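You operate a simulated robot arm through the tools that you are given. There is no shell and no other tool.

You are at the controls of a simulated robot arm. One attempt, no reset.

Task
Change the soak tub's water: drain it, refill to the blue line.
Fine: the nozzle in it goes to the pink tray first; red valve shut before the tap runs; white lid on at the end.
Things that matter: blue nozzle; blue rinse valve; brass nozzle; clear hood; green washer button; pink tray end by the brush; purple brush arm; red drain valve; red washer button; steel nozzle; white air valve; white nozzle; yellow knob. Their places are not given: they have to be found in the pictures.

It is judged by the outcome, as a careful person would: the job done as asked, and still so three seconds after it is handed in. It fails if anything else is knocked over, pushed out of place, dropped, spilled or broken. A push-on lid holds only when it is set on centred and level and pressed home; a screw cap is set on level and turned clockwise until tight.

Robot
A 7-joint arm with a two-finger parallel gripper, fixed in place. Base frame: the origin is at the foot of the arm, x ahead of it, y to its left, z up. Readings come in m, rad, newtons and seconds.
Its first joint turns from -2.304 to 2.304 rad. Payload 3.91 kg.
The TCP is the grasp point between the finger pads, 0.03 m short of the fingertips. In the tool frame z runs along the fingers and y along their closing line. Largest opening 0.11 m; finger width 0.02, thickness 0.01; the body of the gripper, 0.048 by 0.112 m, starts 0.055 m behind the TCP.
Orientation is that of the tool frame in the base frame, as a unit quaternion [w, x, y, z]. With the fingers straight down and closing along the base's y, the tool's x points along the base's -x, its y along +y and its z along -z.

Tools
- The arm moves only by the tool step_arm. Its argument "steps" is a list of rows, each a list of 7 numbers: the shift along the tool's x, y, z in units of 500 mm (1.0 is 500 mm), then the turn, a rotation vector about the tool's x, y, z in units of 45 degrees (1.0 is 45 degrees), then the finger opening in m, from 0 to 0.11. In form: [[tx, ty, tz, ax, ay, az, fingers], ...]. A call has 1 to 20 rows; each row is the pose to reach, as a shift and turn from the pose commanded when the call began, along the tool's axes at that moment. A call with a number of a shift or a turn outside -1 to 1 is refused whole. A row lasts 0.2 s, in which the tool goes at most 0.05 m and 0.15 rad; a call with a longer step from one row to the next is refused whole, and so is a gripper value outside its range. Where a pose cannot be reached the arm comes as near as it can. A force on the tool above 90 N (or 10 N above the force at the start of the call, whichever is more), or a blocked arm, ends the call early, and 0.2 s more pass. The fingers move at their own pace (about 0.108 m/s each) and stop on an object; they squeeze with about 20 N. The grip force told is the motor's: it shows also when the fingers shut on nothing. Time passes only in rows, and 0.2 s behind the last, so rows that repeat a pose let the fingers close. It gives the time, the measured TCP pose, the force on the tool (base axes), the opening and the grip force at its end, in the units of the frame above (readings bear some noise), with the torque about the TCP (base axes, N m) and any sound that the robot's microphone picked up.
- Cameras (640 x 400 px; columns grow to the right, rows downward): "scene" is fixed at [0.0494, -0.6505, 1.5176]; the picture's right is [0.73, -0.69, 0.00], its down [-0.18, -0.19, -0.97] and it looks along [0.66, 0.70, -0.26] (base axes); focal length 373 px, centre (320, 200). "wrist" rides on the gripper at [0.072, 0.017, -0.103] in the tool frame; the picture's right is [-0.23, 0.97, 0.00], its down [-0.76, -0.18, -0.62] and it looks along [-0.61, -0.14, 0.78] (tool axes); focal length 222 px, centre (320, 200).
- capture(camera): a new picture of that camera. It takes no simulated time.
- measure_at(camera, pixels): for up to 12 pixels [column, row] of the newest picture of that camera ("zoom" is the newest enlarged one), the place [x, y, z] in the base frame of the surface seen there, good to about 0.003 m. It takes no simulated time.
- zoom(camera, box): a new picture of the part [left, top, right, bottom] of that camera's present view, enlarged. It takes no simulated time.
- sign_off(): hands the job in; it is judged then, once.

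Unless the task says otherwise, let go and move clear before handing in.

The tools are called after "Call:" as a command line: name --pt "numbers of a row" for each row, then --argument value for the rest, lists and objects as JSON in quotes. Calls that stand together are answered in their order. step_arm: Moves the arm, as the interface text tells. Its arguments: {"type":"object","properties":{"steps":{"type":"array","items":{"type":"array","items":{"type":"number"}}}},"required":["steps"]} The other tools are called the same way: capture (camera) takes a picture; measure_at (camera, pixels) gives the place of the surface under pixels of a picture; zoom (camera, box) takes an enlarged picture of a part of a camera's view; sign_off () hands the job in.

At the start:

```text
clock: 0.0
position: [0.5934, 0.1296, 1.2336]
orientation: [0.0, -0.001, 1.0, -0.001]
force: [0.7, -0.6, 0.6]
wrist_torque: [0.04, 0.01, 0.02]
gripper_width: 0.1101
grip_force: 0.0
```

scene: 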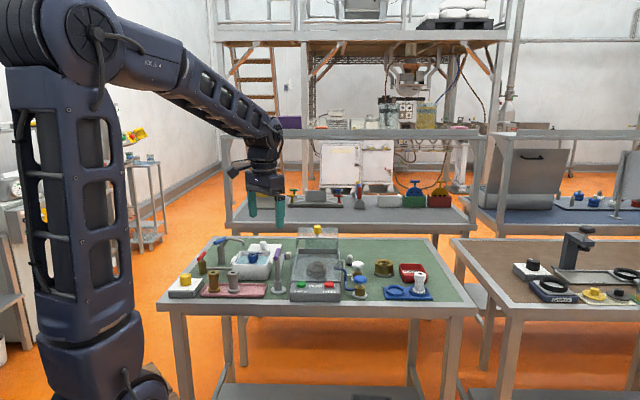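
wrist: 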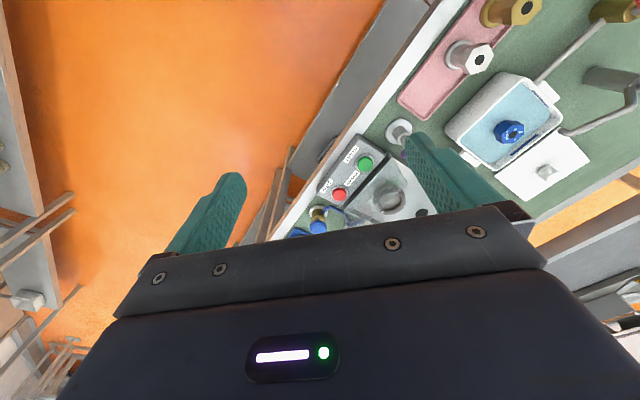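

The scene picture shows a green bench with a tub around (260,262) holding a blue nozzle, a pink tray around (235,288), and a hooded washer around (318,270). I'll zoom in on the bench to identify the parts.

Call:
zoom --camera "scene" --box '[160, 220, 320, 320]'

Call:
zoom --camera "scene" --box '[280, 220, 440, 320]'

Call:
zoom --camera "wrist" --box '[380, 0, 640, 220]'

```text
4.00 times, centred on (240, 270) of scene
```

zoom: 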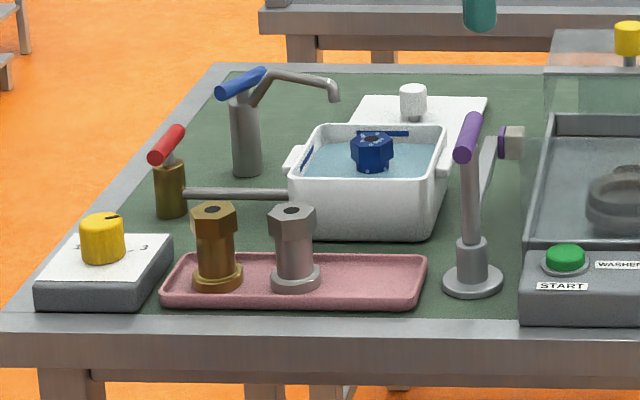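

```text
4.00 times, centred on (360, 270) of scene
```

zoom: 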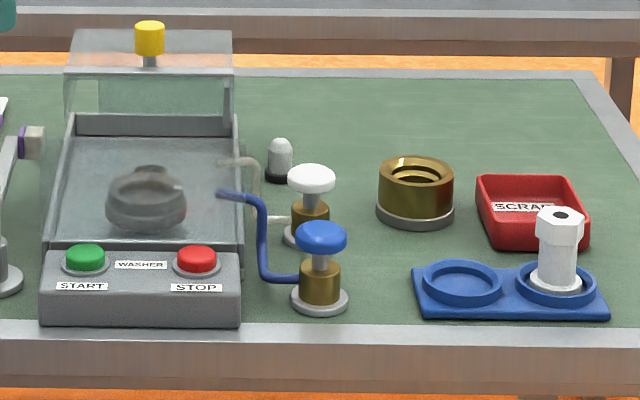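

```text
1.82 times, centred on (510, 110) of wrist
```

zoom: 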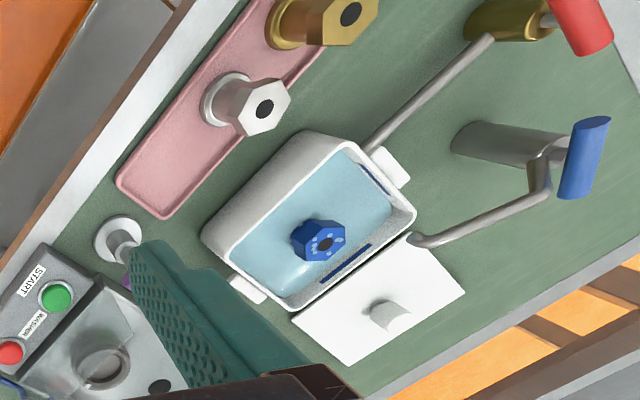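

The wrist zoom shows the tub with the blue nozzle at (318,242), the lid at (380,310), the red lever at (580,25), the blue tap lever at (582,160) and the spout end at (415,240). I'll measure these.

Call:
measure_at --camera "zoom" --pixels '[[325, 243], [303, 240], [388, 315], [293, 318], [462, 293], [348, 364], [580, 25], [582, 160], [415, 240], [505, 135], [130, 180], [165, 213]]'

Call:
zoom --camera "scene" --box '[190, 225, 290, 305]'

```text
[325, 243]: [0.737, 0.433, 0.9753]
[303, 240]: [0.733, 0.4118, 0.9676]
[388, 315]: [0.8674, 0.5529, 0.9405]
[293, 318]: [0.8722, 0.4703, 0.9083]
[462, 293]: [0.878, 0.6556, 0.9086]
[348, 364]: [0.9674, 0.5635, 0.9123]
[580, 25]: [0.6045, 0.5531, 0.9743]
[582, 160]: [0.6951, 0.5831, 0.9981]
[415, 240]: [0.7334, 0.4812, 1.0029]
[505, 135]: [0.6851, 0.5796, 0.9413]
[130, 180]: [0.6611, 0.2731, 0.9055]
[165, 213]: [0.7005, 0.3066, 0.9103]
```

```text
5.00 times, centred on (240, 265) of scene
```

zoom: 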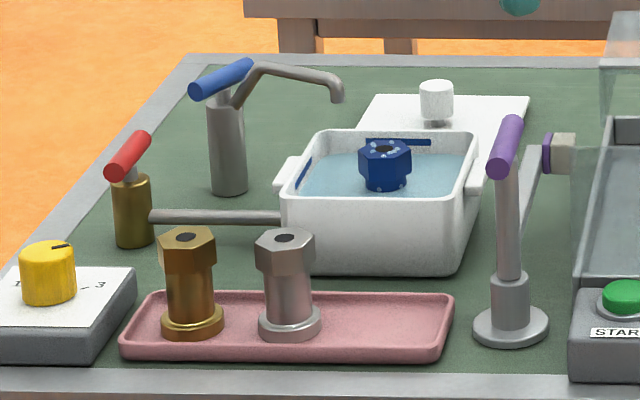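

The zoom shows each part clearly: red lever (128,155), blue lever (220,78), spout tip (337,100), nozzle (385,165) and pink tray right end (415,325). I'll measure more points in this view.

Call:
measure_at --camera "zoom" --pixels '[[147, 138], [112, 173], [130, 190], [248, 66], [195, 92], [337, 98], [225, 140], [385, 150], [436, 100], [325, 190], [440, 190], [415, 330]]'

Call:
measure_at --camera "zoom" --pixels '[[290, 197], [465, 197], [474, 135], [318, 132], [283, 250], [455, 270], [145, 297], [125, 350], [450, 297], [440, 355], [505, 180], [512, 335]]'

Call:
measure_at --camera "zoom" --pixels '[[187, 237], [284, 238], [290, 325], [190, 325], [290, 175], [475, 185], [520, 110], [375, 98], [525, 100], [200, 217], [270, 217], [388, 142]]'

```text
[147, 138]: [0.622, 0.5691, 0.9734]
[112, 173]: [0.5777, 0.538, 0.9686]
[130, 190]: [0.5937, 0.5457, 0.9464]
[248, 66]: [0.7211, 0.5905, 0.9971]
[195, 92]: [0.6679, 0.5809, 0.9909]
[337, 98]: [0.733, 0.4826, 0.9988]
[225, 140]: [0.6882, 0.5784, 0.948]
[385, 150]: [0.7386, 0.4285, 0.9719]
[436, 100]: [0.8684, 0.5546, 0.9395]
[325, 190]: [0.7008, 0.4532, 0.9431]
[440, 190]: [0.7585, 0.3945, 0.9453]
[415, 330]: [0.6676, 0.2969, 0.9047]
```

```text
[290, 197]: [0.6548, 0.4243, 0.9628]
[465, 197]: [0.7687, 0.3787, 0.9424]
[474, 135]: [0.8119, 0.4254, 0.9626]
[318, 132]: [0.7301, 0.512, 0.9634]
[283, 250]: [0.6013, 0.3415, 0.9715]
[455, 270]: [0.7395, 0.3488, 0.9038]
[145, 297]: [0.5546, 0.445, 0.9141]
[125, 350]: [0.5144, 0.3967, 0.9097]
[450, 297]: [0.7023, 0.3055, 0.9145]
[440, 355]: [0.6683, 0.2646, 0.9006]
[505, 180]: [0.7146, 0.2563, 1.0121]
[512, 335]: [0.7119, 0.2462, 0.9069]
```

```text
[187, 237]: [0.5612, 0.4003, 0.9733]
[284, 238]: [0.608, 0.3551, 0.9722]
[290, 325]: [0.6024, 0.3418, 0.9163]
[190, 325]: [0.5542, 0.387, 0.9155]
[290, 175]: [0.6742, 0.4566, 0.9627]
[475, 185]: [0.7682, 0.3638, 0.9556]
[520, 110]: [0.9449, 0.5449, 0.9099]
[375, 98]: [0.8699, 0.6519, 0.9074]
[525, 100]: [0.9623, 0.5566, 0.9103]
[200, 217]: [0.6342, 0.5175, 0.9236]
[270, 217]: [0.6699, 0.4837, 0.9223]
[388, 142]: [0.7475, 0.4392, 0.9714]
```

The measured points put the bench top near z=0.905, with everything turned about 45° to the base axes. The tub is near (0.74,0.44), the spout tip at (0.733,0.482,1.0) and the lid knob at (0.868,0.553). I'll move the wrist camera over the area for a closer look.

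Call:
step_arm --pt "0.028 0.035 0.008 0 0 -0.125 0.11" --pt "0.057 0.07 0.017 0 0 -0.25 0.11" --pt "0.085 0.105 0.025 0 0 -0.375 0.11" --pt "0.113 0.14 0.034 0 0 -0.5 0.11" --pt "0.142 0.175 0.042 0 0 -0.625 0.11" --pt "0.17 0.21 0.05 0 0 -0.75 0.11" --pt "0.2 0.245 0.06 0 0 -0.875 0.11" --pt "0.227 0.28 0.067 0 0 -1.0 0.11" --pt "0.227 0.28 0.067 0 0 -1.0 0.11"

Call:
capture --camera "wrist"

Call:
capture --camera "scene"

```text
clock: 2.0
position: [0.4782, 0.2717, 1.1994]
orientation: [0.001, -0.382, 0.924, 0.0]
force: [0.3, 0.4, -0.1]
wrist_torque: [0.01, 0.02, 0.01]
gripper_width: 0.1101
grip_force: 0.1
```

```text
taken
```

wrist: 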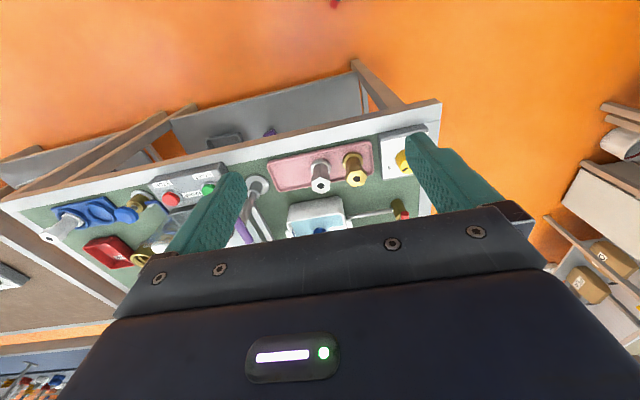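

```text
taken
```

scene: 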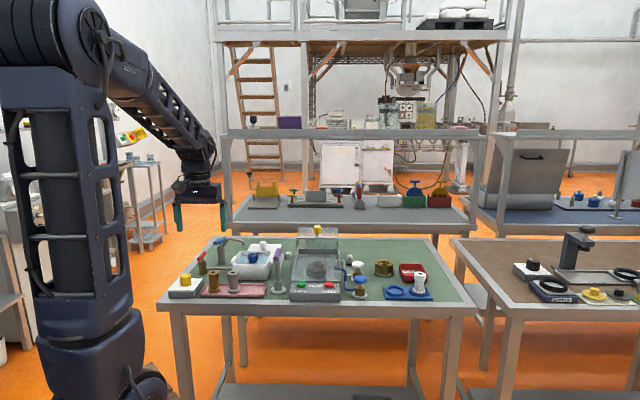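

The wrist camera is mounted upside down, so the tub at (318,222) is hidden behind the gripper. I'll move the tool almost above the tub, staying high, for a clear look.

Call:
step_arm --pt "-0.069 -0.017 0.014 0 0 0 0.11" --pt "-0.137 -0.034 0.029 0 0 0 0.11" --pt "-0.206 -0.051 0.043 0 0 0 0.11" --pt "-0.275 -0.068 0.057 0 0 0 0.11" --pt "-0.344 -0.085 0.071 0 0 0 0.11" --pt "-0.412 -0.102 0.086 0 0 0 0.11" --pt "-0.481 -0.119 0.1 0 0 0 0.11" --pt "-0.481 -0.119 0.1 0 0 0 0.11"

Call:
capture --camera "wrist"

Call:
zoom --camera "wrist" --box '[200, 0, 440, 150]'

```text
clock: 3.8
position: [0.6898, 0.3982, 1.1488]
orientation: [0.0, -0.383, 0.924, -0.001]
force: [-0.5, 0.5, 0.1]
wrist_torque: [-0.02, 0.04, 0.04]
gripper_width: 0.1101
grip_force: 0.2
```

```text
taken
```

wrist: 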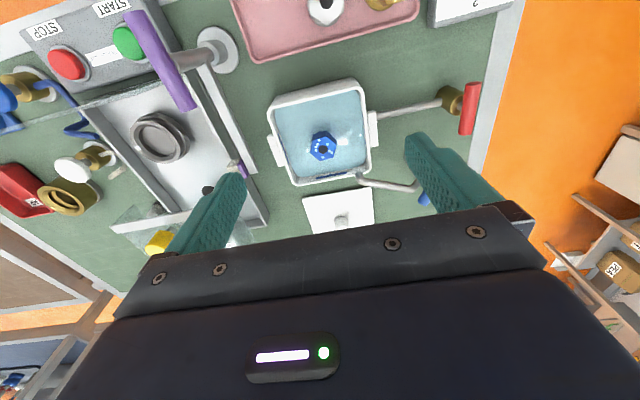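

```text
2.67 times, centred on (320, 75) of wrist
```

zoom: 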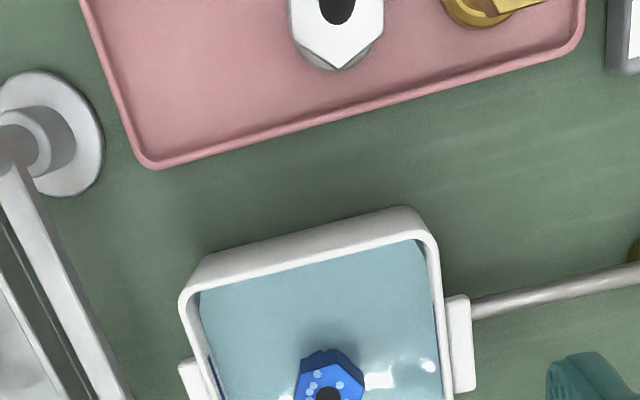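

Now the tub is at (322,130) and the red valve at (465,105), with the spout tip near (362,180). I'll zoom in on the tub region and measure it carefully.

Call:
zoom --camera "wrist" --box '[250, 70, 410, 240]'

Call:
measure_at --camera "wrist" --pixels '[[269, 102], [359, 80], [371, 168], [290, 183], [323, 146], [358, 179], [323, 138], [313, 149], [332, 155], [280, 110], [298, 180], [340, 110]]'

Call:
measure_at --camera "wrist" --pixels '[[474, 85], [466, 133], [455, 100], [302, 196], [372, 189], [374, 226], [314, 233], [341, 222], [345, 177], [390, 186], [413, 187], [275, 150]]'

Call:
zoom --camera "wrist" --box '[400, 60, 520, 220]'

```text
2.35 times, centred on (330, 155) of wrist
```

zoom: 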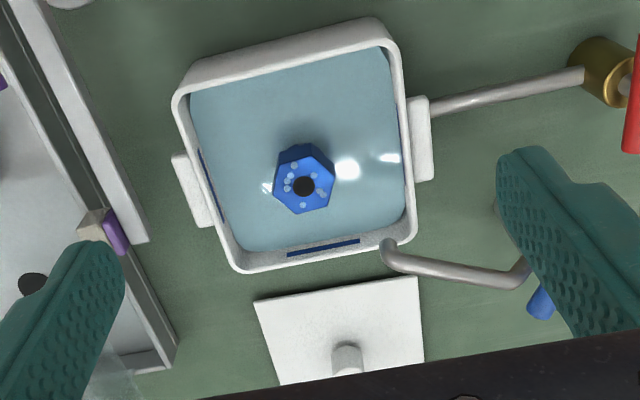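

```text
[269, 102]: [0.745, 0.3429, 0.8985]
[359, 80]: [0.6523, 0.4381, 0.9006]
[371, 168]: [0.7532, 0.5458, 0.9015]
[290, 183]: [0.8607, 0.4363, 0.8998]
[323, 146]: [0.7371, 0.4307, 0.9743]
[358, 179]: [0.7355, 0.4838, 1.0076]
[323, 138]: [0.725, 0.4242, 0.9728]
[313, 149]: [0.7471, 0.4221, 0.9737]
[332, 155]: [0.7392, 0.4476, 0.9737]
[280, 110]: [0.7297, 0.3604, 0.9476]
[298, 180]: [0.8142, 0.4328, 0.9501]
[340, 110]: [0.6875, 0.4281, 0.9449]
```

```text
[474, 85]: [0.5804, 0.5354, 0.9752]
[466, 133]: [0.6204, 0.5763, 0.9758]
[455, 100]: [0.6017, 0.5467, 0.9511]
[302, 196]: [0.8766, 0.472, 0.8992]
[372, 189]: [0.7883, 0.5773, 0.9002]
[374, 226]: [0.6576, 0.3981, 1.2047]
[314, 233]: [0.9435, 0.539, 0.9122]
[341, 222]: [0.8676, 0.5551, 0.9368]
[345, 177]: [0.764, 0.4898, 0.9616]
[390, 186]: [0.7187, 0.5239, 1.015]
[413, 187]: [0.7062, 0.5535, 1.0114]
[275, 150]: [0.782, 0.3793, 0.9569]
```

```text
2.50 times, centred on (460, 140) of wrist
```

zoom: 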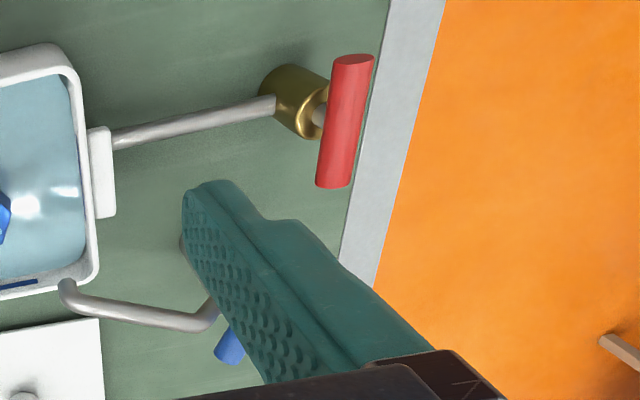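

The readings give the bench top at z≈0.900, the blue nozzle top at about (0.737,0.432,0.974), and the spout reaching z≈1.015 near (0.735,0.483). I'll zoom in on the nozzle's hex, the blue line and the brush before grasping.

Call:
zoom --camera "wrist" --box '[296, 125, 352, 160]'

Call:
zoom --camera "scene" --box '[240, 235, 300, 275]'

Call:
measure_at --camera "zoom" --pixels '[[250, 205], [400, 148], [200, 150], [225, 200], [480, 200], [430, 240], [480, 120], [410, 165], [300, 130], [500, 150], [160, 220], [300, 240]]'

```text
11.43 times, centred on (324, 142) of wrist
```

zoom: 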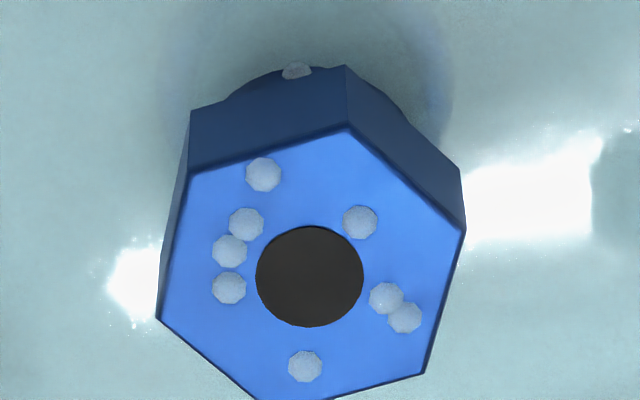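

```text
10.00 times, centred on (270, 255) of scene
```

zoom: 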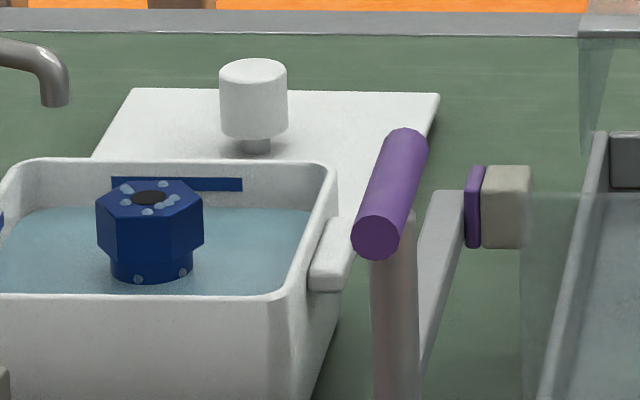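

```text
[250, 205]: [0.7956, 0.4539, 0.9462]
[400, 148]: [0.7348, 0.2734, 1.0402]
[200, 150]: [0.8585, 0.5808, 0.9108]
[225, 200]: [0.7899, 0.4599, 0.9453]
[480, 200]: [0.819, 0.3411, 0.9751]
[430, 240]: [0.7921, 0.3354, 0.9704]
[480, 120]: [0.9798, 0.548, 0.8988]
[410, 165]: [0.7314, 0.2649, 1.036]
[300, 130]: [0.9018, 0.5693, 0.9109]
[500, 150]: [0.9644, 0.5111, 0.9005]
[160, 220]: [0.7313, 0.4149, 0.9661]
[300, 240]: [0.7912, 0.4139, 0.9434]
```

The hex top shows vertices near (347,130), (465,228), (423,373), (157,320) and (188,172) in the wrist zoom. I'll measure them and the blue line so I can align the fingers with the flats.

Call:
zoom --camera "wrist" --box '[296, 125, 352, 160]'

Call:
measure_at --camera "zoom" --pixels '[[345, 137], [458, 228], [418, 368], [258, 392], [164, 317], [194, 175], [310, 350], [200, 250], [400, 250], [320, 160]]'

Call:
zoom --camera "scene" --box '[225, 235, 285, 275]'

Call:
measure_at --camera "zoom" --pixels '[[280, 183], [370, 184], [330, 178], [350, 190], [340, 200], [140, 200], [180, 165], [400, 165], [475, 165], [430, 290], [120, 290], [150, 215]]'

```text
11.43 times, centred on (324, 142) of wrist
```

zoom: 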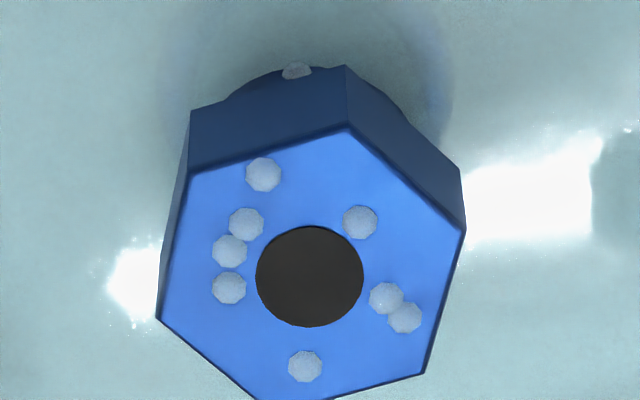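

```text
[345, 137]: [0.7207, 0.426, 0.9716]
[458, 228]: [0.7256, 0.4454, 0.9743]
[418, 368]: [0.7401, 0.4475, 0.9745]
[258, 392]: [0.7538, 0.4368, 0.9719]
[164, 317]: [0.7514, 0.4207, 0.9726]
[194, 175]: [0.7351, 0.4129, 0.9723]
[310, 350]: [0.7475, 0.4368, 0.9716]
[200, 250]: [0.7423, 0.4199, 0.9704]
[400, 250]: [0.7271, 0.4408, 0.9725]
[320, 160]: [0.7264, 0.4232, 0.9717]
```

```text
10.00 times, centred on (255, 255) of scene
```

zoom: 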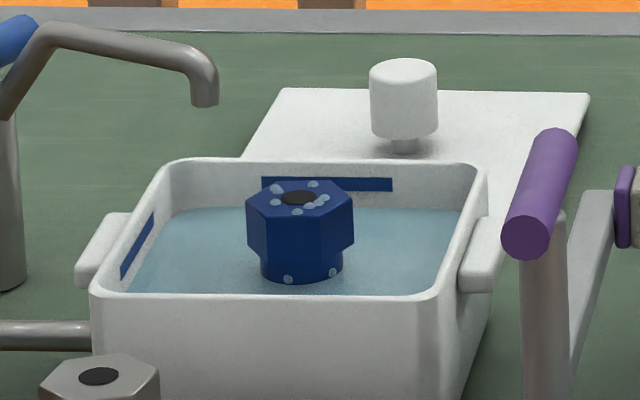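

```text
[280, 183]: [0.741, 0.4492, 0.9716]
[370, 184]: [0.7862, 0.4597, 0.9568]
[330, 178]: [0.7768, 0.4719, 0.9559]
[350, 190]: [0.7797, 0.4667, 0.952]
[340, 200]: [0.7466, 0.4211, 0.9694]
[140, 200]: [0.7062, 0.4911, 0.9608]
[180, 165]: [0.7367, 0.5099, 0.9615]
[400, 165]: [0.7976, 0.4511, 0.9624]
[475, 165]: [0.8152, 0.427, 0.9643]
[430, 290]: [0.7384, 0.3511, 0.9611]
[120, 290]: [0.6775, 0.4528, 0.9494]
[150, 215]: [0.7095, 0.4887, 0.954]
```

The hex centre is at about (0.738,0.432), with its flats facing base angles of about 47°, 107° and 167°. I'll turn the tool so the fingers close along 167°, which keeps the thin side of the gripper toward the spout, then hover above the nozzle.

Call:
step_arm --pt "-0.02 -0.004 0.03 0 0 -0.117 0.11" --pt "-0.04 -0.007 0.06 0 0 -0.234 0.1" --pt "-0.06 -0.01 0.09 0 0 -0.351 0.09" --pt "-0.077 -0.014 0.12 0 0 -0.468 0.08" --pt "-0.096 -0.017 0.15 0 0 -0.585 0.07" --pt "-0.115 -0.0206 0.18 0 0 -0.702 0.065" --pt "-0.115 -0.0206 0.18 0 0 -0.702 0.065"

Call:
capture --camera "wrist"

Call:
zoom --camera "scene" --box '[200, 200, 300, 280]'

```text
clock: 5.4
position: [0.7387, 0.4307, 1.0617]
orientation: [0.0, -0.62, 0.784, 0.0]
force: [0.8, -0.3, -0.3]
wrist_torque: [-0.03, -0.01, 0.0]
gripper_width: 0.0648
grip_force: 0.1
```

```text
taken
```

wrist: 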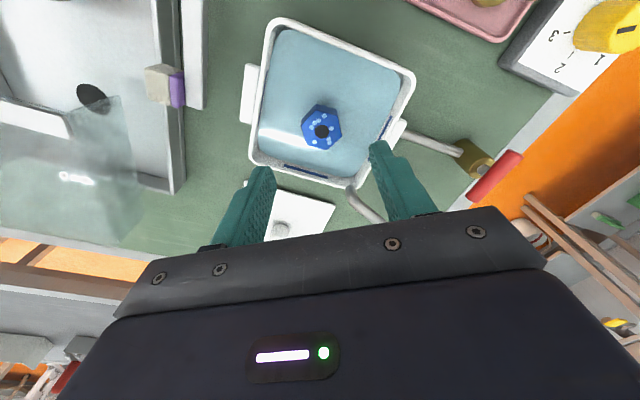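

```text
5.00 times, centred on (250, 240) of scene
```

zoom: 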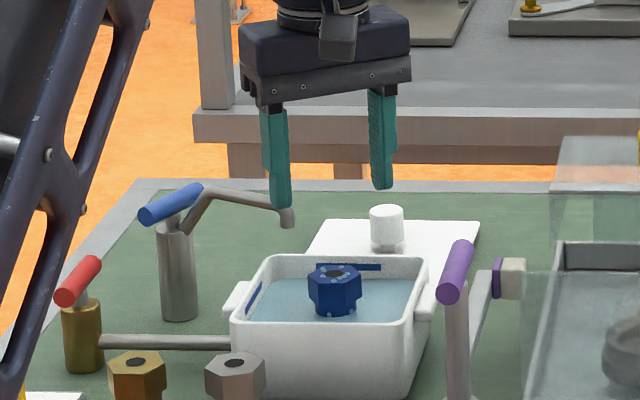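

The fingers hover at z≈1.06 above the nozzle, which is seen at (322,128). I'll re-measure the hex from here to refine the centre before descending.

Call:
zoom --camera "wrist" --box '[290, 100, 354, 140]'

Call:
measure_at --camera "wrist" --pixels '[[342, 126], [334, 148], [350, 190], [346, 186], [275, 22], [410, 73], [250, 156], [345, 183], [310, 148], [322, 131]]'

```text
10.00 times, centred on (322, 120) of wrist
```

zoom: 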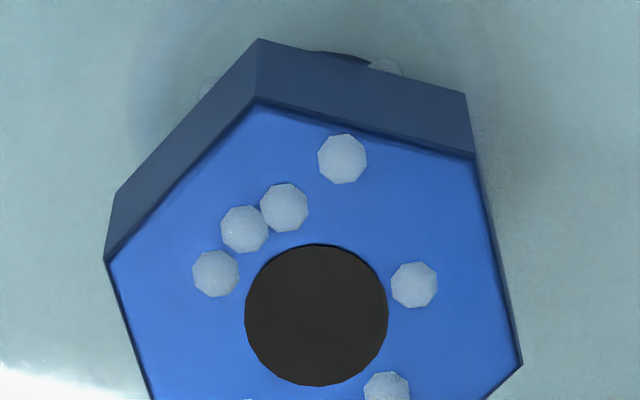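

```text
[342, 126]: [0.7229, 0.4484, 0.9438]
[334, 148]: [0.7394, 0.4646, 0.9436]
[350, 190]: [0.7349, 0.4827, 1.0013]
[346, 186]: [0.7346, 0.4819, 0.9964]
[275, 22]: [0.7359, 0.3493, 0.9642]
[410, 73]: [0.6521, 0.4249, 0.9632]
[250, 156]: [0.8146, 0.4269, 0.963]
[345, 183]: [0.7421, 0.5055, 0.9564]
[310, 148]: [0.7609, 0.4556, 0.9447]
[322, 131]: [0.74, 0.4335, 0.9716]
```

The nozzle centre reads (0.739,0.432) and the flats match the finger direction to within about 2°. I'll descend to z≈0.965 and close on the hex.

Call:
step_arm --pt "0 0 0.04 0 0 0 0.065" --pt "0 0 0.08 0 0 0 0.065" --pt "0 0 0.12 0 0 0 0.065" --pt "0 0 0.15 0 0 0 0.065" --pt "0 0 0.175 0 0 0 0.065" --pt "0 0 0.193 0 0 0 0.065" --pt "0 0 0.193 0 0 0 0.065"

Call:
capture --camera "wrist"

Call:
zoom --camera "scene" --box '[200, 200, 300, 280]'

```text
clock: 7.0
position: [0.7362, 0.4305, 0.9627]
orientation: [0.0, -0.62, 0.785, 0.0]
force: [1.0, 0.3, 0.1]
wrist_torque: [0.01, 0.03, 0.01]
gripper_width: 0.0649
grip_force: 0.1
```

```text
taken
```

wrist: 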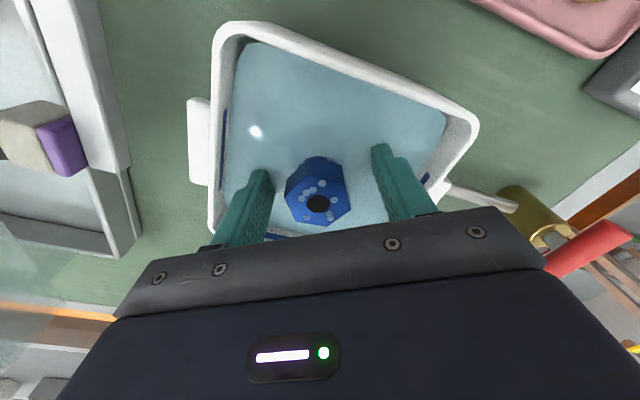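

```text
5.00 times, centred on (250, 240) of scene
```

zoom: 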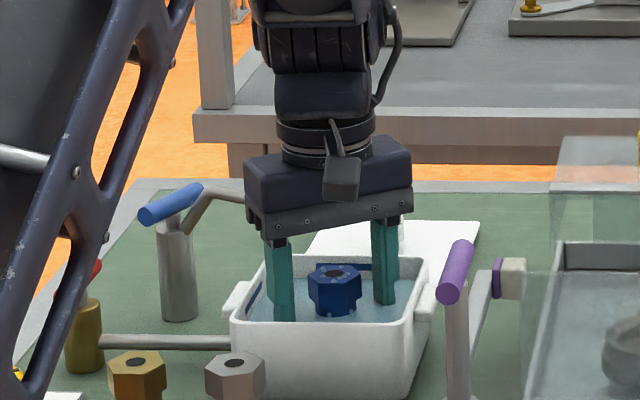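

Both fingers straddle the nozzle at (320,195) with no contact force. Closing on it now.

Call:
step_arm --pt "0 0 0 0 0 0 0.05" --pt "0 0 0 0 0 0 0.04" --pt "0 0 0 0 0 0 0.03" --pt "0 0 0 0 0 0 0.02" --pt "0 0 0 0 0 0 0.02" --pt "0 0 0 0 0 0 0.02"

Call:
capture --camera "wrist"

```text
clock: 8.4
position: [0.736, 0.4302, 0.9627]
orientation: [0.001, -0.62, 0.784, 0.0]
force: [0.4, -1.0, 0.2]
wrist_torque: [0.0, 0.0, -0.01]
gripper_width: 0.0336
grip_force: 19.9
```

```text
taken
```

wrist: 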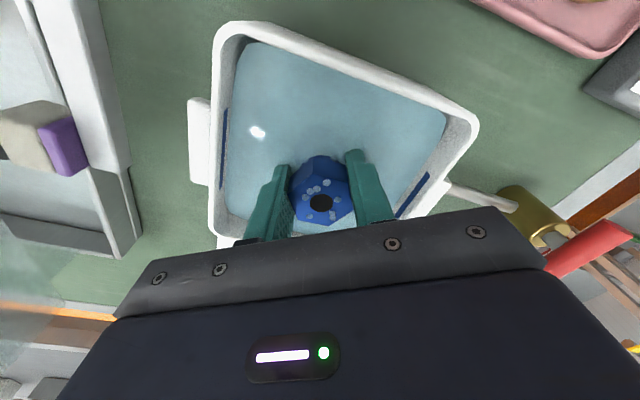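

The grip is firm, at 0.0336 m opening and 20 N. I'll lift straight up slowly and hold over the tub so it drips there.

Call:
step_arm --pt "0 0 -0.02 0 0 0 0.02" --pt "0 0 -0.05 0 0 0 0.02" --pt "0 0 -0.08 0 0 0 0.02" --pt "0 0 -0.11 0 0 0 0.02" --pt "0 0 -0.14 0 0 0 0.02" --pt "0 0 -0.17 0 0 0 0.02" --pt "0 0 -0.2 0 0 0 0.02" --pt "0 0 -0.23 0 0 0 0.02" --pt "0 0 -0.23 0 0 0 0.02" --pt "0 0 -0.23 0 0 0 0.02" --pt "0 0 -0.23 0 0 0 0.02" --pt "0 0 -0.23 0 0 0 0.02"

Call:
capture --camera "wrist"

Call:
zoom --camera "scene" --box '[200, 200, 300, 280]'

```text
clock: 11.0
position: [0.7385, 0.4303, 1.0793]
orientation: [0.0, -0.62, 0.785, 0.001]
force: [0.3, -0.1, -2.2]
wrist_torque: [0.02, 0.0, 0.0]
gripper_width: 0.0335
grip_force: 19.1
```

```text
taken
```

wrist: 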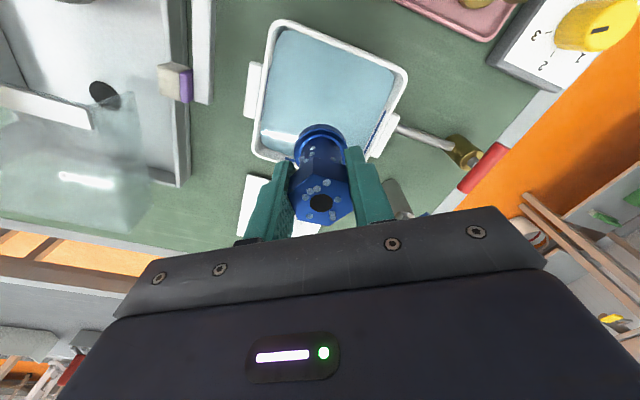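

```text
5.00 times, centred on (250, 240) of scene
```

zoom: 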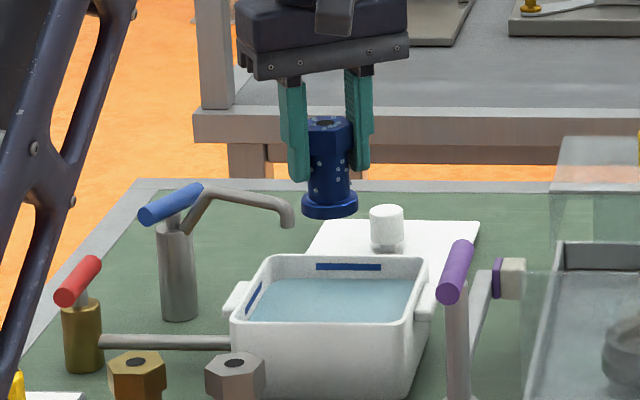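

The nozzle is out, held upright with its flange at (330,205) in the zoom. I'll measure its bottom height, then take another look at the tray's right end.

Call:
measure_at --camera "zoom" --pixels '[[330, 206], [330, 215], [328, 122], [232, 360], [325, 180], [305, 200], [355, 200]]'

Call:
zoom --camera "scene" --box '[200, 250, 300, 310]'

Call:
measure_at --camera "zoom" --pixels '[[240, 205], [240, 240], [275, 210], [310, 200], [240, 180], [330, 100], [310, 135], [310, 225], [275, 180], [205, 200], [200, 245], [140, 200]]'

```text
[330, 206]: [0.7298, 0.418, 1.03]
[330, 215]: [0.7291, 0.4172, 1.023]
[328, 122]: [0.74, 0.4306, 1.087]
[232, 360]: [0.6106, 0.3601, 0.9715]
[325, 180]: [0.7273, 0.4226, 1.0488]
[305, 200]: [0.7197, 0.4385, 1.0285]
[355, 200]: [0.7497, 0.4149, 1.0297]
```

```text
6.40 times, centred on (250, 280) of scene
```

zoom: 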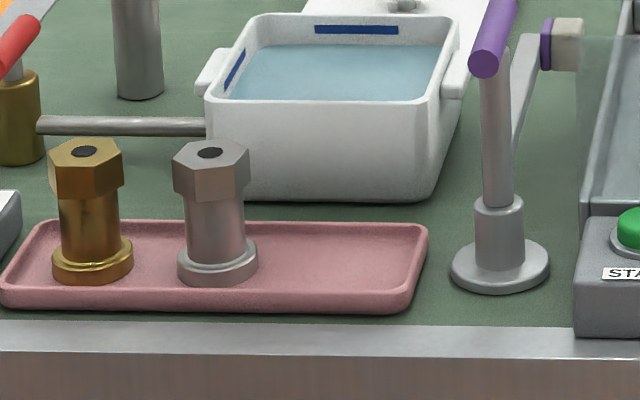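

```text
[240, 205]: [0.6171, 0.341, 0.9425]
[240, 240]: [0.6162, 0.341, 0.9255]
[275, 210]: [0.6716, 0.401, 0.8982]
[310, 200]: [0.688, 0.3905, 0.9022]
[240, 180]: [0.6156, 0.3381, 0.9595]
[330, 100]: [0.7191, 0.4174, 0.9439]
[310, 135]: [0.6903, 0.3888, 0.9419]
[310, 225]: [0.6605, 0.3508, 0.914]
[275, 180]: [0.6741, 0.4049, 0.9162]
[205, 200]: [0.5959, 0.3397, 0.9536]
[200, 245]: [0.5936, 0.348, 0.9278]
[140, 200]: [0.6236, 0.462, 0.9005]
```

The nozzle bottom sits about 0.058 m below the TCP. Next I'll measure the tray floor at its free right end, around (330,265) in the zoom.

Call:
measure_at --camera "zoom" --pixels '[[330, 265], [380, 245], [300, 285], [370, 285], [340, 235], [425, 232], [420, 225], [408, 298], [395, 305], [265, 300], [300, 225], [330, 250]]'

Call:
measure_at --camera "zoom" --pixels '[[83, 152], [210, 153], [490, 40], [500, 70], [500, 5], [480, 70], [545, 45], [495, 265], [530, 60], [215, 270], [92, 268], [178, 265]]'

```text
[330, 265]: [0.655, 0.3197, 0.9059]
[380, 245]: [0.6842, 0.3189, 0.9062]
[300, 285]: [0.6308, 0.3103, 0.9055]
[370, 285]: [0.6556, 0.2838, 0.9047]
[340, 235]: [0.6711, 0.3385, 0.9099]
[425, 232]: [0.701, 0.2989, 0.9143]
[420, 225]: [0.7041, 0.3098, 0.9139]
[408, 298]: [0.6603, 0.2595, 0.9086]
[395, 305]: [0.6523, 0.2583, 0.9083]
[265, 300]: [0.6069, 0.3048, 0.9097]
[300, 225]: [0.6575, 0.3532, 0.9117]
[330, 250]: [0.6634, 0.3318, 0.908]
```

```text
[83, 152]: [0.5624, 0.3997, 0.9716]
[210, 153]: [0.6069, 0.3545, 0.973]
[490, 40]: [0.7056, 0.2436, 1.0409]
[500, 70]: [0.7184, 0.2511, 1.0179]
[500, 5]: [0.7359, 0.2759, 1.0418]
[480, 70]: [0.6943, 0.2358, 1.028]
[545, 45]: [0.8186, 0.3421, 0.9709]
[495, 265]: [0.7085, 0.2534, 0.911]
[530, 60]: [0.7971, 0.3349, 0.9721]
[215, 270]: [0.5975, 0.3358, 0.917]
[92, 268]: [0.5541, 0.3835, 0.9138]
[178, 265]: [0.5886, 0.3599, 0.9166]
```

The tray floor is at z≈0.9055, and the free spot matching the other nozzles' spacing is about (0.6525,0.3106). The brush handle is at u≈0.345 and z up to 1.045. I'll carry the nozzle there at height while turning the gripper so its thin side faces the brush.

Call:
step_arm --pt "0.0195 0.0078 0 0 0 0.143 0.02" --pt "0.039 0.0157 0 0 0 0.286 0.02" --pt "0.0585 0.0235 0 0 0 0.429 0.02" --pt "0.078 0.0314 0 0 0 0.571 0.02" --pt "0.0975 0.0392 0 0 0 0.714 0.02" --pt "0.117 0.0471 0 0 0 0.857 0.02" --pt "0.1365 0.0549 0 0 0 1.0 0.02"

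Call:
step_arm --pt "0.0193 -0.0082 0 0 0 0.143 0.02" --pt "0.0385 -0.0164 0 0 0 0.286 0.02" --pt "0.0578 -0.0246 0 0 0 0.429 0.02" --pt "0.0771 -0.0328 0 0 0 0.571 0.02" --pt "0.0964 -0.041 0 0 0 0.714 0.02" --pt "0.1156 -0.0492 0 0 0 0.857 0.02" --pt "0.1349 -0.0574 0 0 0 1.0 0.02"

Call:
step_arm --pt "0 0 0.02 0 0 0.167 0.02" --pt "0 0 0.04 0 0 0.333 0.02" --pt "0 0 0.06 0 0 0.5 0.02" --pt "0 0 0.08 0 0 0.667 0.02" --pt "0 0 0.08 0 0 0.667 0.02"

Call:
capture --camera "wrist"

Call:
zoom --camera "scene" --box '[200, 220, 300, 300]'

```text
clock: 12.6
position: [0.6957, 0.3714, 1.0767]
orientation: [0.001, -0.271, 0.963, 0.0]
force: [0.2, -0.5, -2.6]
wrist_torque: [0.01, 0.03, 0.01]
gripper_width: 0.0336
grip_force: 19.9
```

```text
clock: 14.2
position: [0.6526, 0.3125, 1.0781]
orientation: [0.0, 0.118, 0.993, -0.001]
force: [0.4, 0.2, -2.3]
wrist_torque: [-0.02, 0.02, 0.02]
gripper_width: 0.0335
grip_force: 20.0
```

```text
clock: 15.4
position: [0.6539, 0.3118, 1.0379]
orientation: [0.0, 0.37, 0.929, 0.0]
force: [-0.1, 0.1, -1.4]
wrist_torque: [0.01, 0.0, -0.01]
gripper_width: 0.0337
grip_force: 20.4
```

```text
taken
```

wrist: 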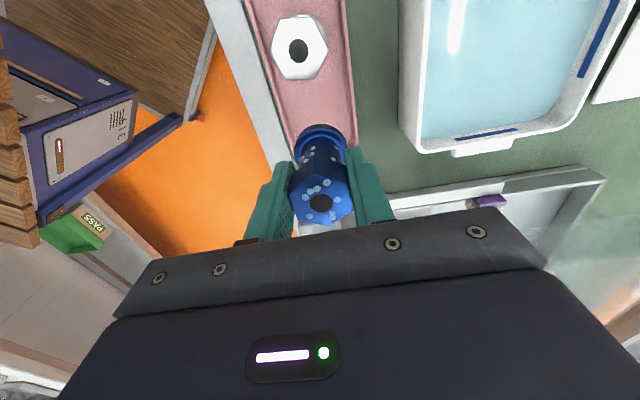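

```text
5.00 times, centred on (250, 260) of scene
```

zoom: 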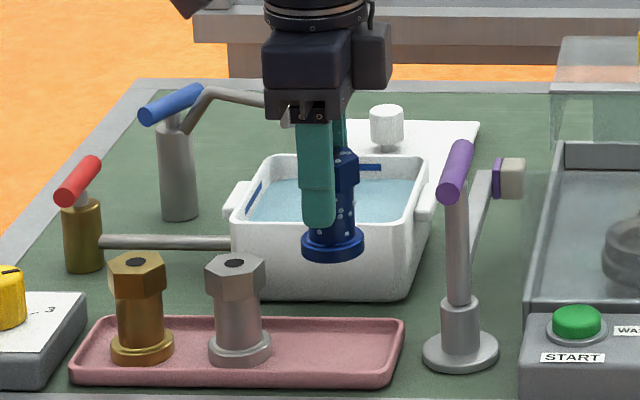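

The nozzle is above the tray's right end. I see a block on the gripper near (375,55), so I'll zoom in to check its clearance to the brush handle before lowering.

Call:
zoom --camera "scene" --box '[230, 200, 310, 260]'

Call:
measure_at --camera "zoom" --pixels '[[355, 170], [230, 200], [260, 240], [300, 150], [440, 230], [190, 150], [330, 330], [330, 380], [345, 410], [200, 180], [170, 250], [360, 260]]'

```text
6.67 times, centred on (270, 230) of scene
```

zoom: 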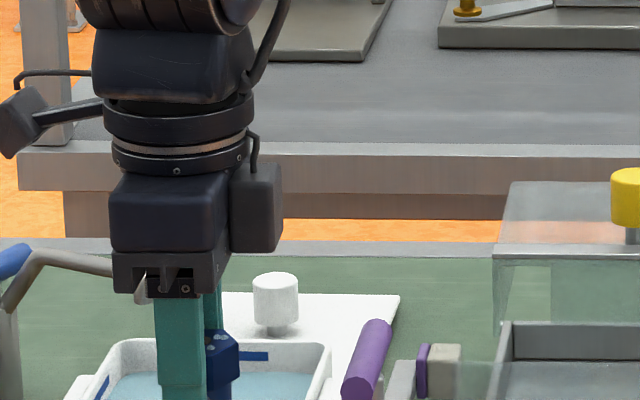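

```text
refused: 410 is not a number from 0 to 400
```

The camera sits on the left at (20,125), and a separate block sits on the right at (258,205). I'll measure the block relative to the brush handle.

Call:
measure_at --camera "zoom" --pixels '[[258, 205], [258, 245], [278, 245], [235, 240], [170, 215], [220, 270], [130, 270], [370, 330], [350, 390], [375, 365], [220, 350], [20, 130]]'

```text
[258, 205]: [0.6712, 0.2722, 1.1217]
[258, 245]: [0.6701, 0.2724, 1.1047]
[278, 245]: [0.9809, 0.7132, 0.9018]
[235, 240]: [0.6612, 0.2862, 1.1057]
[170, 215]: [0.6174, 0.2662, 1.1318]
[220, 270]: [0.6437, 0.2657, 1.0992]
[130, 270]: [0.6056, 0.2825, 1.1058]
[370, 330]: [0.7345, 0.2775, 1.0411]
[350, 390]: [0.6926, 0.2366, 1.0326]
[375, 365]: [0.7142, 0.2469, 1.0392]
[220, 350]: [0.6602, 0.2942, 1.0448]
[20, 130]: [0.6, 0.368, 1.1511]
```

The block's bottom is about 0.066 m above the TCP and will pass roughly 2 cm from the brush handle, which is enough. I'll lower to just above the tray floor.

Call:
step_arm --pt "0 0 0.03 0 0 0 0.02" --pt "0 0 0.06 0 0 0 0.02" --pt "0 0 0.09 0 0 0 0.02" --pt "0 0 0.115 0 0 0 0.02" --pt "0 0 0.138 0 0 0 0.02" --pt "0 0 0.138 0 0 0 0.02"

Call:
zoom --camera "scene" --box '[200, 230, 300, 310]'

Call:
capture --camera "wrist"

```text
clock: 16.8
position: [0.6518, 0.3106, 0.969]
orientation: [0.001, 0.37, 0.929, 0.001]
force: [-0.6, 0.3, -2.5]
wrist_torque: [0.02, 0.01, -0.02]
gripper_width: 0.0335
grip_force: 19.5
```

```text
5.00 times, centred on (250, 270) of scene
```

zoom: 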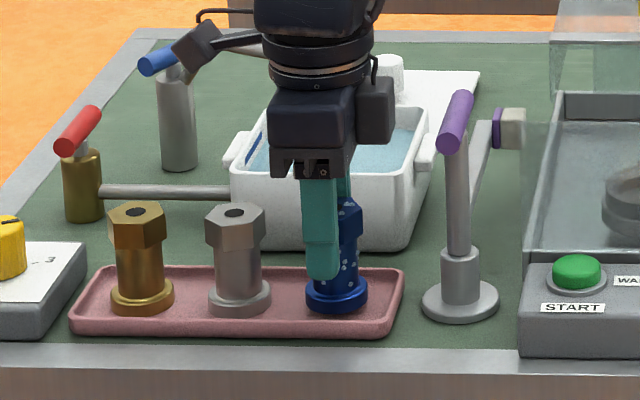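

```text
taken
```

wrist: 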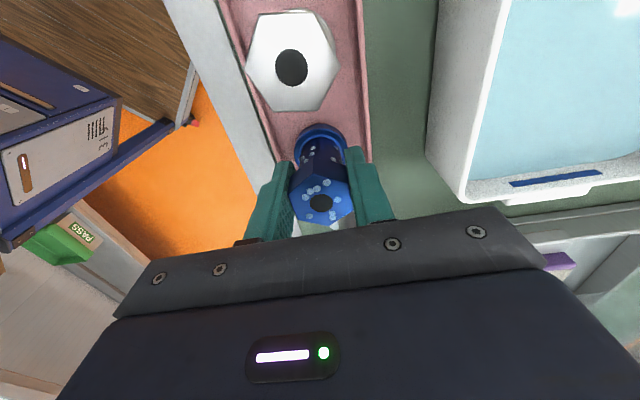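

The nozzle flange at (337,295) lines up with the other two on the tray, just above the floor. I'll lower it in small steps and watch for the force to change.

Call:
step_arm --pt "0 0 0.002 0 0 0 0.02" --pt "0 0 0.004 0 0 0 0.02" --pt "0 0 0.006 0 0 0 0.02" --pt "0 0 0.006 0 0 0 0.02"

Call:
step_arm --pt "0 0 0.002 0 0 0 0.02" --pt "0 0 0.003 0 0 0 0.02" --pt "0 0 0.003 0 0 0 0.02"

```text
clock: 17.8
position: [0.6538, 0.3111, 0.9665]
orientation: [0.001, 0.37, 0.929, 0.0]
force: [-0.3, 0.3, -2.2]
wrist_torque: [-0.02, -0.01, 0.01]
gripper_width: 0.0336
grip_force: 20.3
```

```text
clock: 18.6
position: [0.6531, 0.3118, 0.9643]
orientation: [0.001, 0.37, 0.929, 0.0]
force: [-0.3, 0.1, -1.8]
wrist_torque: [-0.02, 0.0, -0.03]
gripper_width: 0.0335
grip_force: 19.8
```

No contact yet; the force is still just the weight. I'll keep lowering in 1 mm steps.

Call:
step_arm --pt "0 0 0.002 0 0 0 0.02" --pt "0 0 0.002 0 0 0 0.02"

Call:
step_arm --pt "0 0 0.002 0 0 0 0.02" --pt "0 0 0.002 0 0 0 0.02"

Call:
zoom --camera "scene" --box '[240, 270, 290, 310]'

```text
clock: 19.2
position: [0.6531, 0.3117, 0.9654]
orientation: [0.0, 0.37, 0.929, 0.001]
force: [0.0, -0.3, -1.7]
wrist_torque: [0.0, 0.0, -0.02]
gripper_width: 0.0337
grip_force: 19.7
```

```text
clock: 19.8
position: [0.6522, 0.311, 0.9651]
orientation: [0.0, 0.369, 0.929, 0.0]
force: [0.0, -0.7, -1.1]
wrist_torque: [-0.02, -0.01, 0.01]
gripper_width: 0.0336
grip_force: 19.2
```

```text
10.00 times, centred on (265, 290) of scene
```

zoom: 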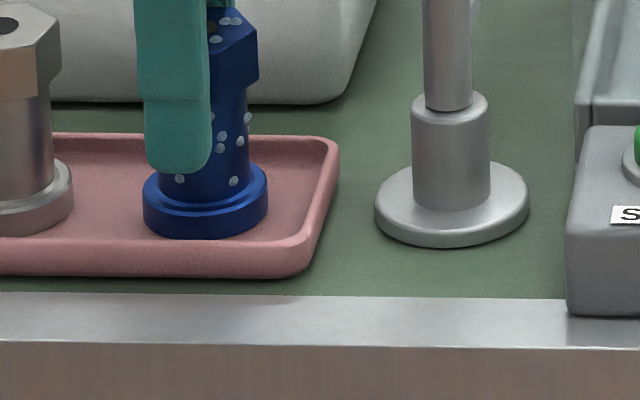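

The force is fading from -2.5 to -1.1 N, so the flange is probably just touching. I'll go another millimetre or two to confirm.

Call:
step_arm --pt "0 0 0.002 0 0 0 0.02" --pt "0 0 0.002 0 0 0 0.02"

Call:
step_arm --pt "0 0 0.002 0 0 0 0.02" --pt "0 0 0.002 0 0 0 0.02"

```text
clock: 20.4
position: [0.6531, 0.3104, 0.9636]
orientation: [-0.001, 0.37, 0.929, 0.0]
force: [-0.9, -0.3, 3.8]
wrist_torque: [-0.11, -0.02, -0.02]
gripper_width: 0.0334
grip_force: 20.0
```

```text
clock: 21.0
position: [0.6535, 0.31, 0.9624]
orientation: [0.0, 0.369, 0.93, 0.0]
force: [-2.2, 0.1, 16.2]
wrist_torque: [-0.06, 0.02, 0.06]
gripper_width: 0.034
grip_force: 20.3
```

The nozzle is firmly on the tray, with an upward force of 16 N. I'll ease back 1 mm and open the fingers slowly.

Call:
step_arm --pt "0 0 -0.002 0 0 0 0.02" --pt "0 0 -0.002 0 0 0 0.034" --pt "0 0 -0.002 0 0 0 0.042" --pt "0 0 -0.002 0 0 0 0.05" --pt "0 0 -0.002 0 0 0 0.055" --pt "0 0 -0.002 0 0 0 0.055"

Call:
zoom --camera "scene" --box '[220, 250, 300, 310]'

Call:
capture --camera "wrist"

```text
clock: 22.4
position: [0.653, 0.3109, 0.9629]
orientation: [0.001, 0.37, 0.929, 0.0]
force: [0.2, 0.1, 0.2]
wrist_torque: [-0.02, -0.01, 0.02]
gripper_width: 0.0549
grip_force: 0.0
```

```text
6.67 times, centred on (260, 280) of scene
```

zoom: 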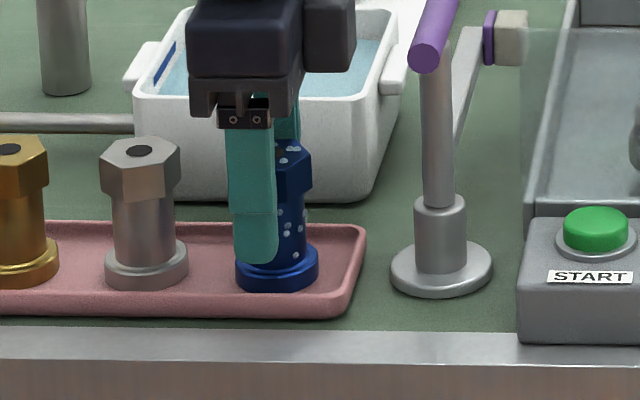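

```text
taken
```

wrist: 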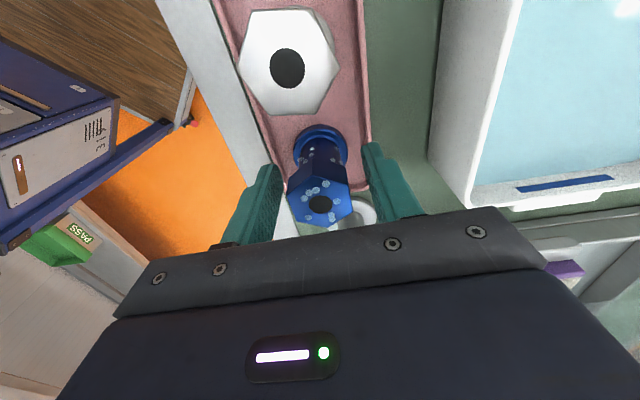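

The blue nozzle stands upright on the tray at (277,265) next to the steel one, and the fingers are clear. I'll rise straight up and then swing toward the red valve for a close view.

Call:
step_arm --pt "0 0 -0.03 0 0 0 0.055" --pt "0 0 -0.08 0 0 0 0.055" --pt "0 0 -0.14 0 0 0 0.055" --pt "0 0 -0.2 0 0 0 0.055" --pt "0 0 -0.28 0 0 0 0.055"

Call:
step_arm --pt "0.03 0.015 -0.009 0 0 -0.143 0.055" --pt "0.059 0.03 -0.017 0 0 -0.286 0.055" --pt "0.089 0.045 -0.026 0 0 -0.429 0.055" --pt "0.118 0.06 -0.034 0 0 -0.571 0.055" --pt "0.148 0.075 -0.043 0 0 -0.714 0.055" --pt "0.177 0.09 -0.051 0 0 -0.857 0.055" --pt "0.207 0.1055 -0.06 0 0 -1.0 0.055"

Call:
step_arm --pt "0.01 0.032 -0.006 0 0 -0.143 0.055" --pt "0.021 0.063 -0.011 0 0 -0.286 0.055" --pt "0.031 0.095 -0.017 0 0 -0.429 0.055" --pt "0.041 0.126 -0.023 0 0 -0.571 0.055" --pt "0.051 0.158 -0.029 0 0 -0.714 0.055" --pt "0.062 0.19 -0.034 0 0 -0.857 0.055" --pt "0.0719 0.2211 -0.04 0 0 -1.0 0.055" --pt "0.0719 0.2211 -0.04 0 0 -1.0 0.055"

Call:
capture --camera "wrist"

Call:
capture --camera "scene"

```text
clock: 23.6
position: [0.6533, 0.313, 1.1035]
orientation: [0.0, 0.37, 0.929, -0.001]
force: [0.4, 0.6, -0.1]
wrist_torque: [-0.03, 0.0, -0.02]
gripper_width: 0.0548
grip_force: 0.1
```

```text
clock: 25.2
position: [0.6146, 0.4211, 1.1327]
orientation: [0.0, -0.015, 1.0, 0.0]
force: [0.2, -1.0, 0.4]
wrist_torque: [0.02, 0.03, 0.02]
gripper_width: 0.055
grip_force: 0.0
```

```text
clock: 27.0
position: [0.575, 0.5294, 1.1523]
orientation: [-0.001, -0.396, 0.918, 0.0]
force: [0.5, -0.3, 0.3]
wrist_torque: [0.03, 0.02, 0.0]
gripper_width: 0.0552
grip_force: 0.0
```

```text
taken
```

wrist: 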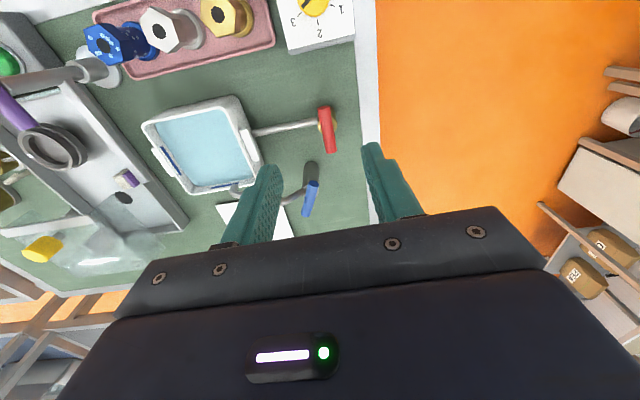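

```text
taken
```

scene: 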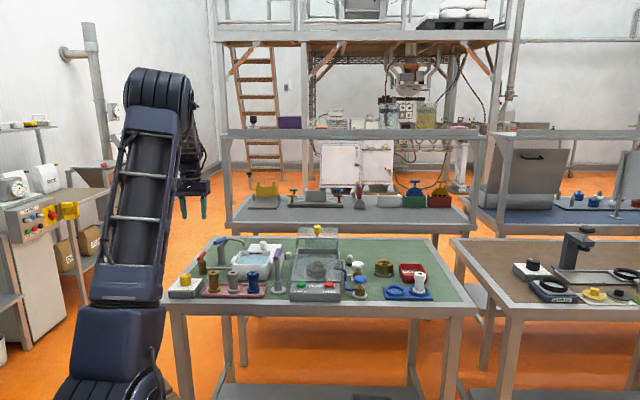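

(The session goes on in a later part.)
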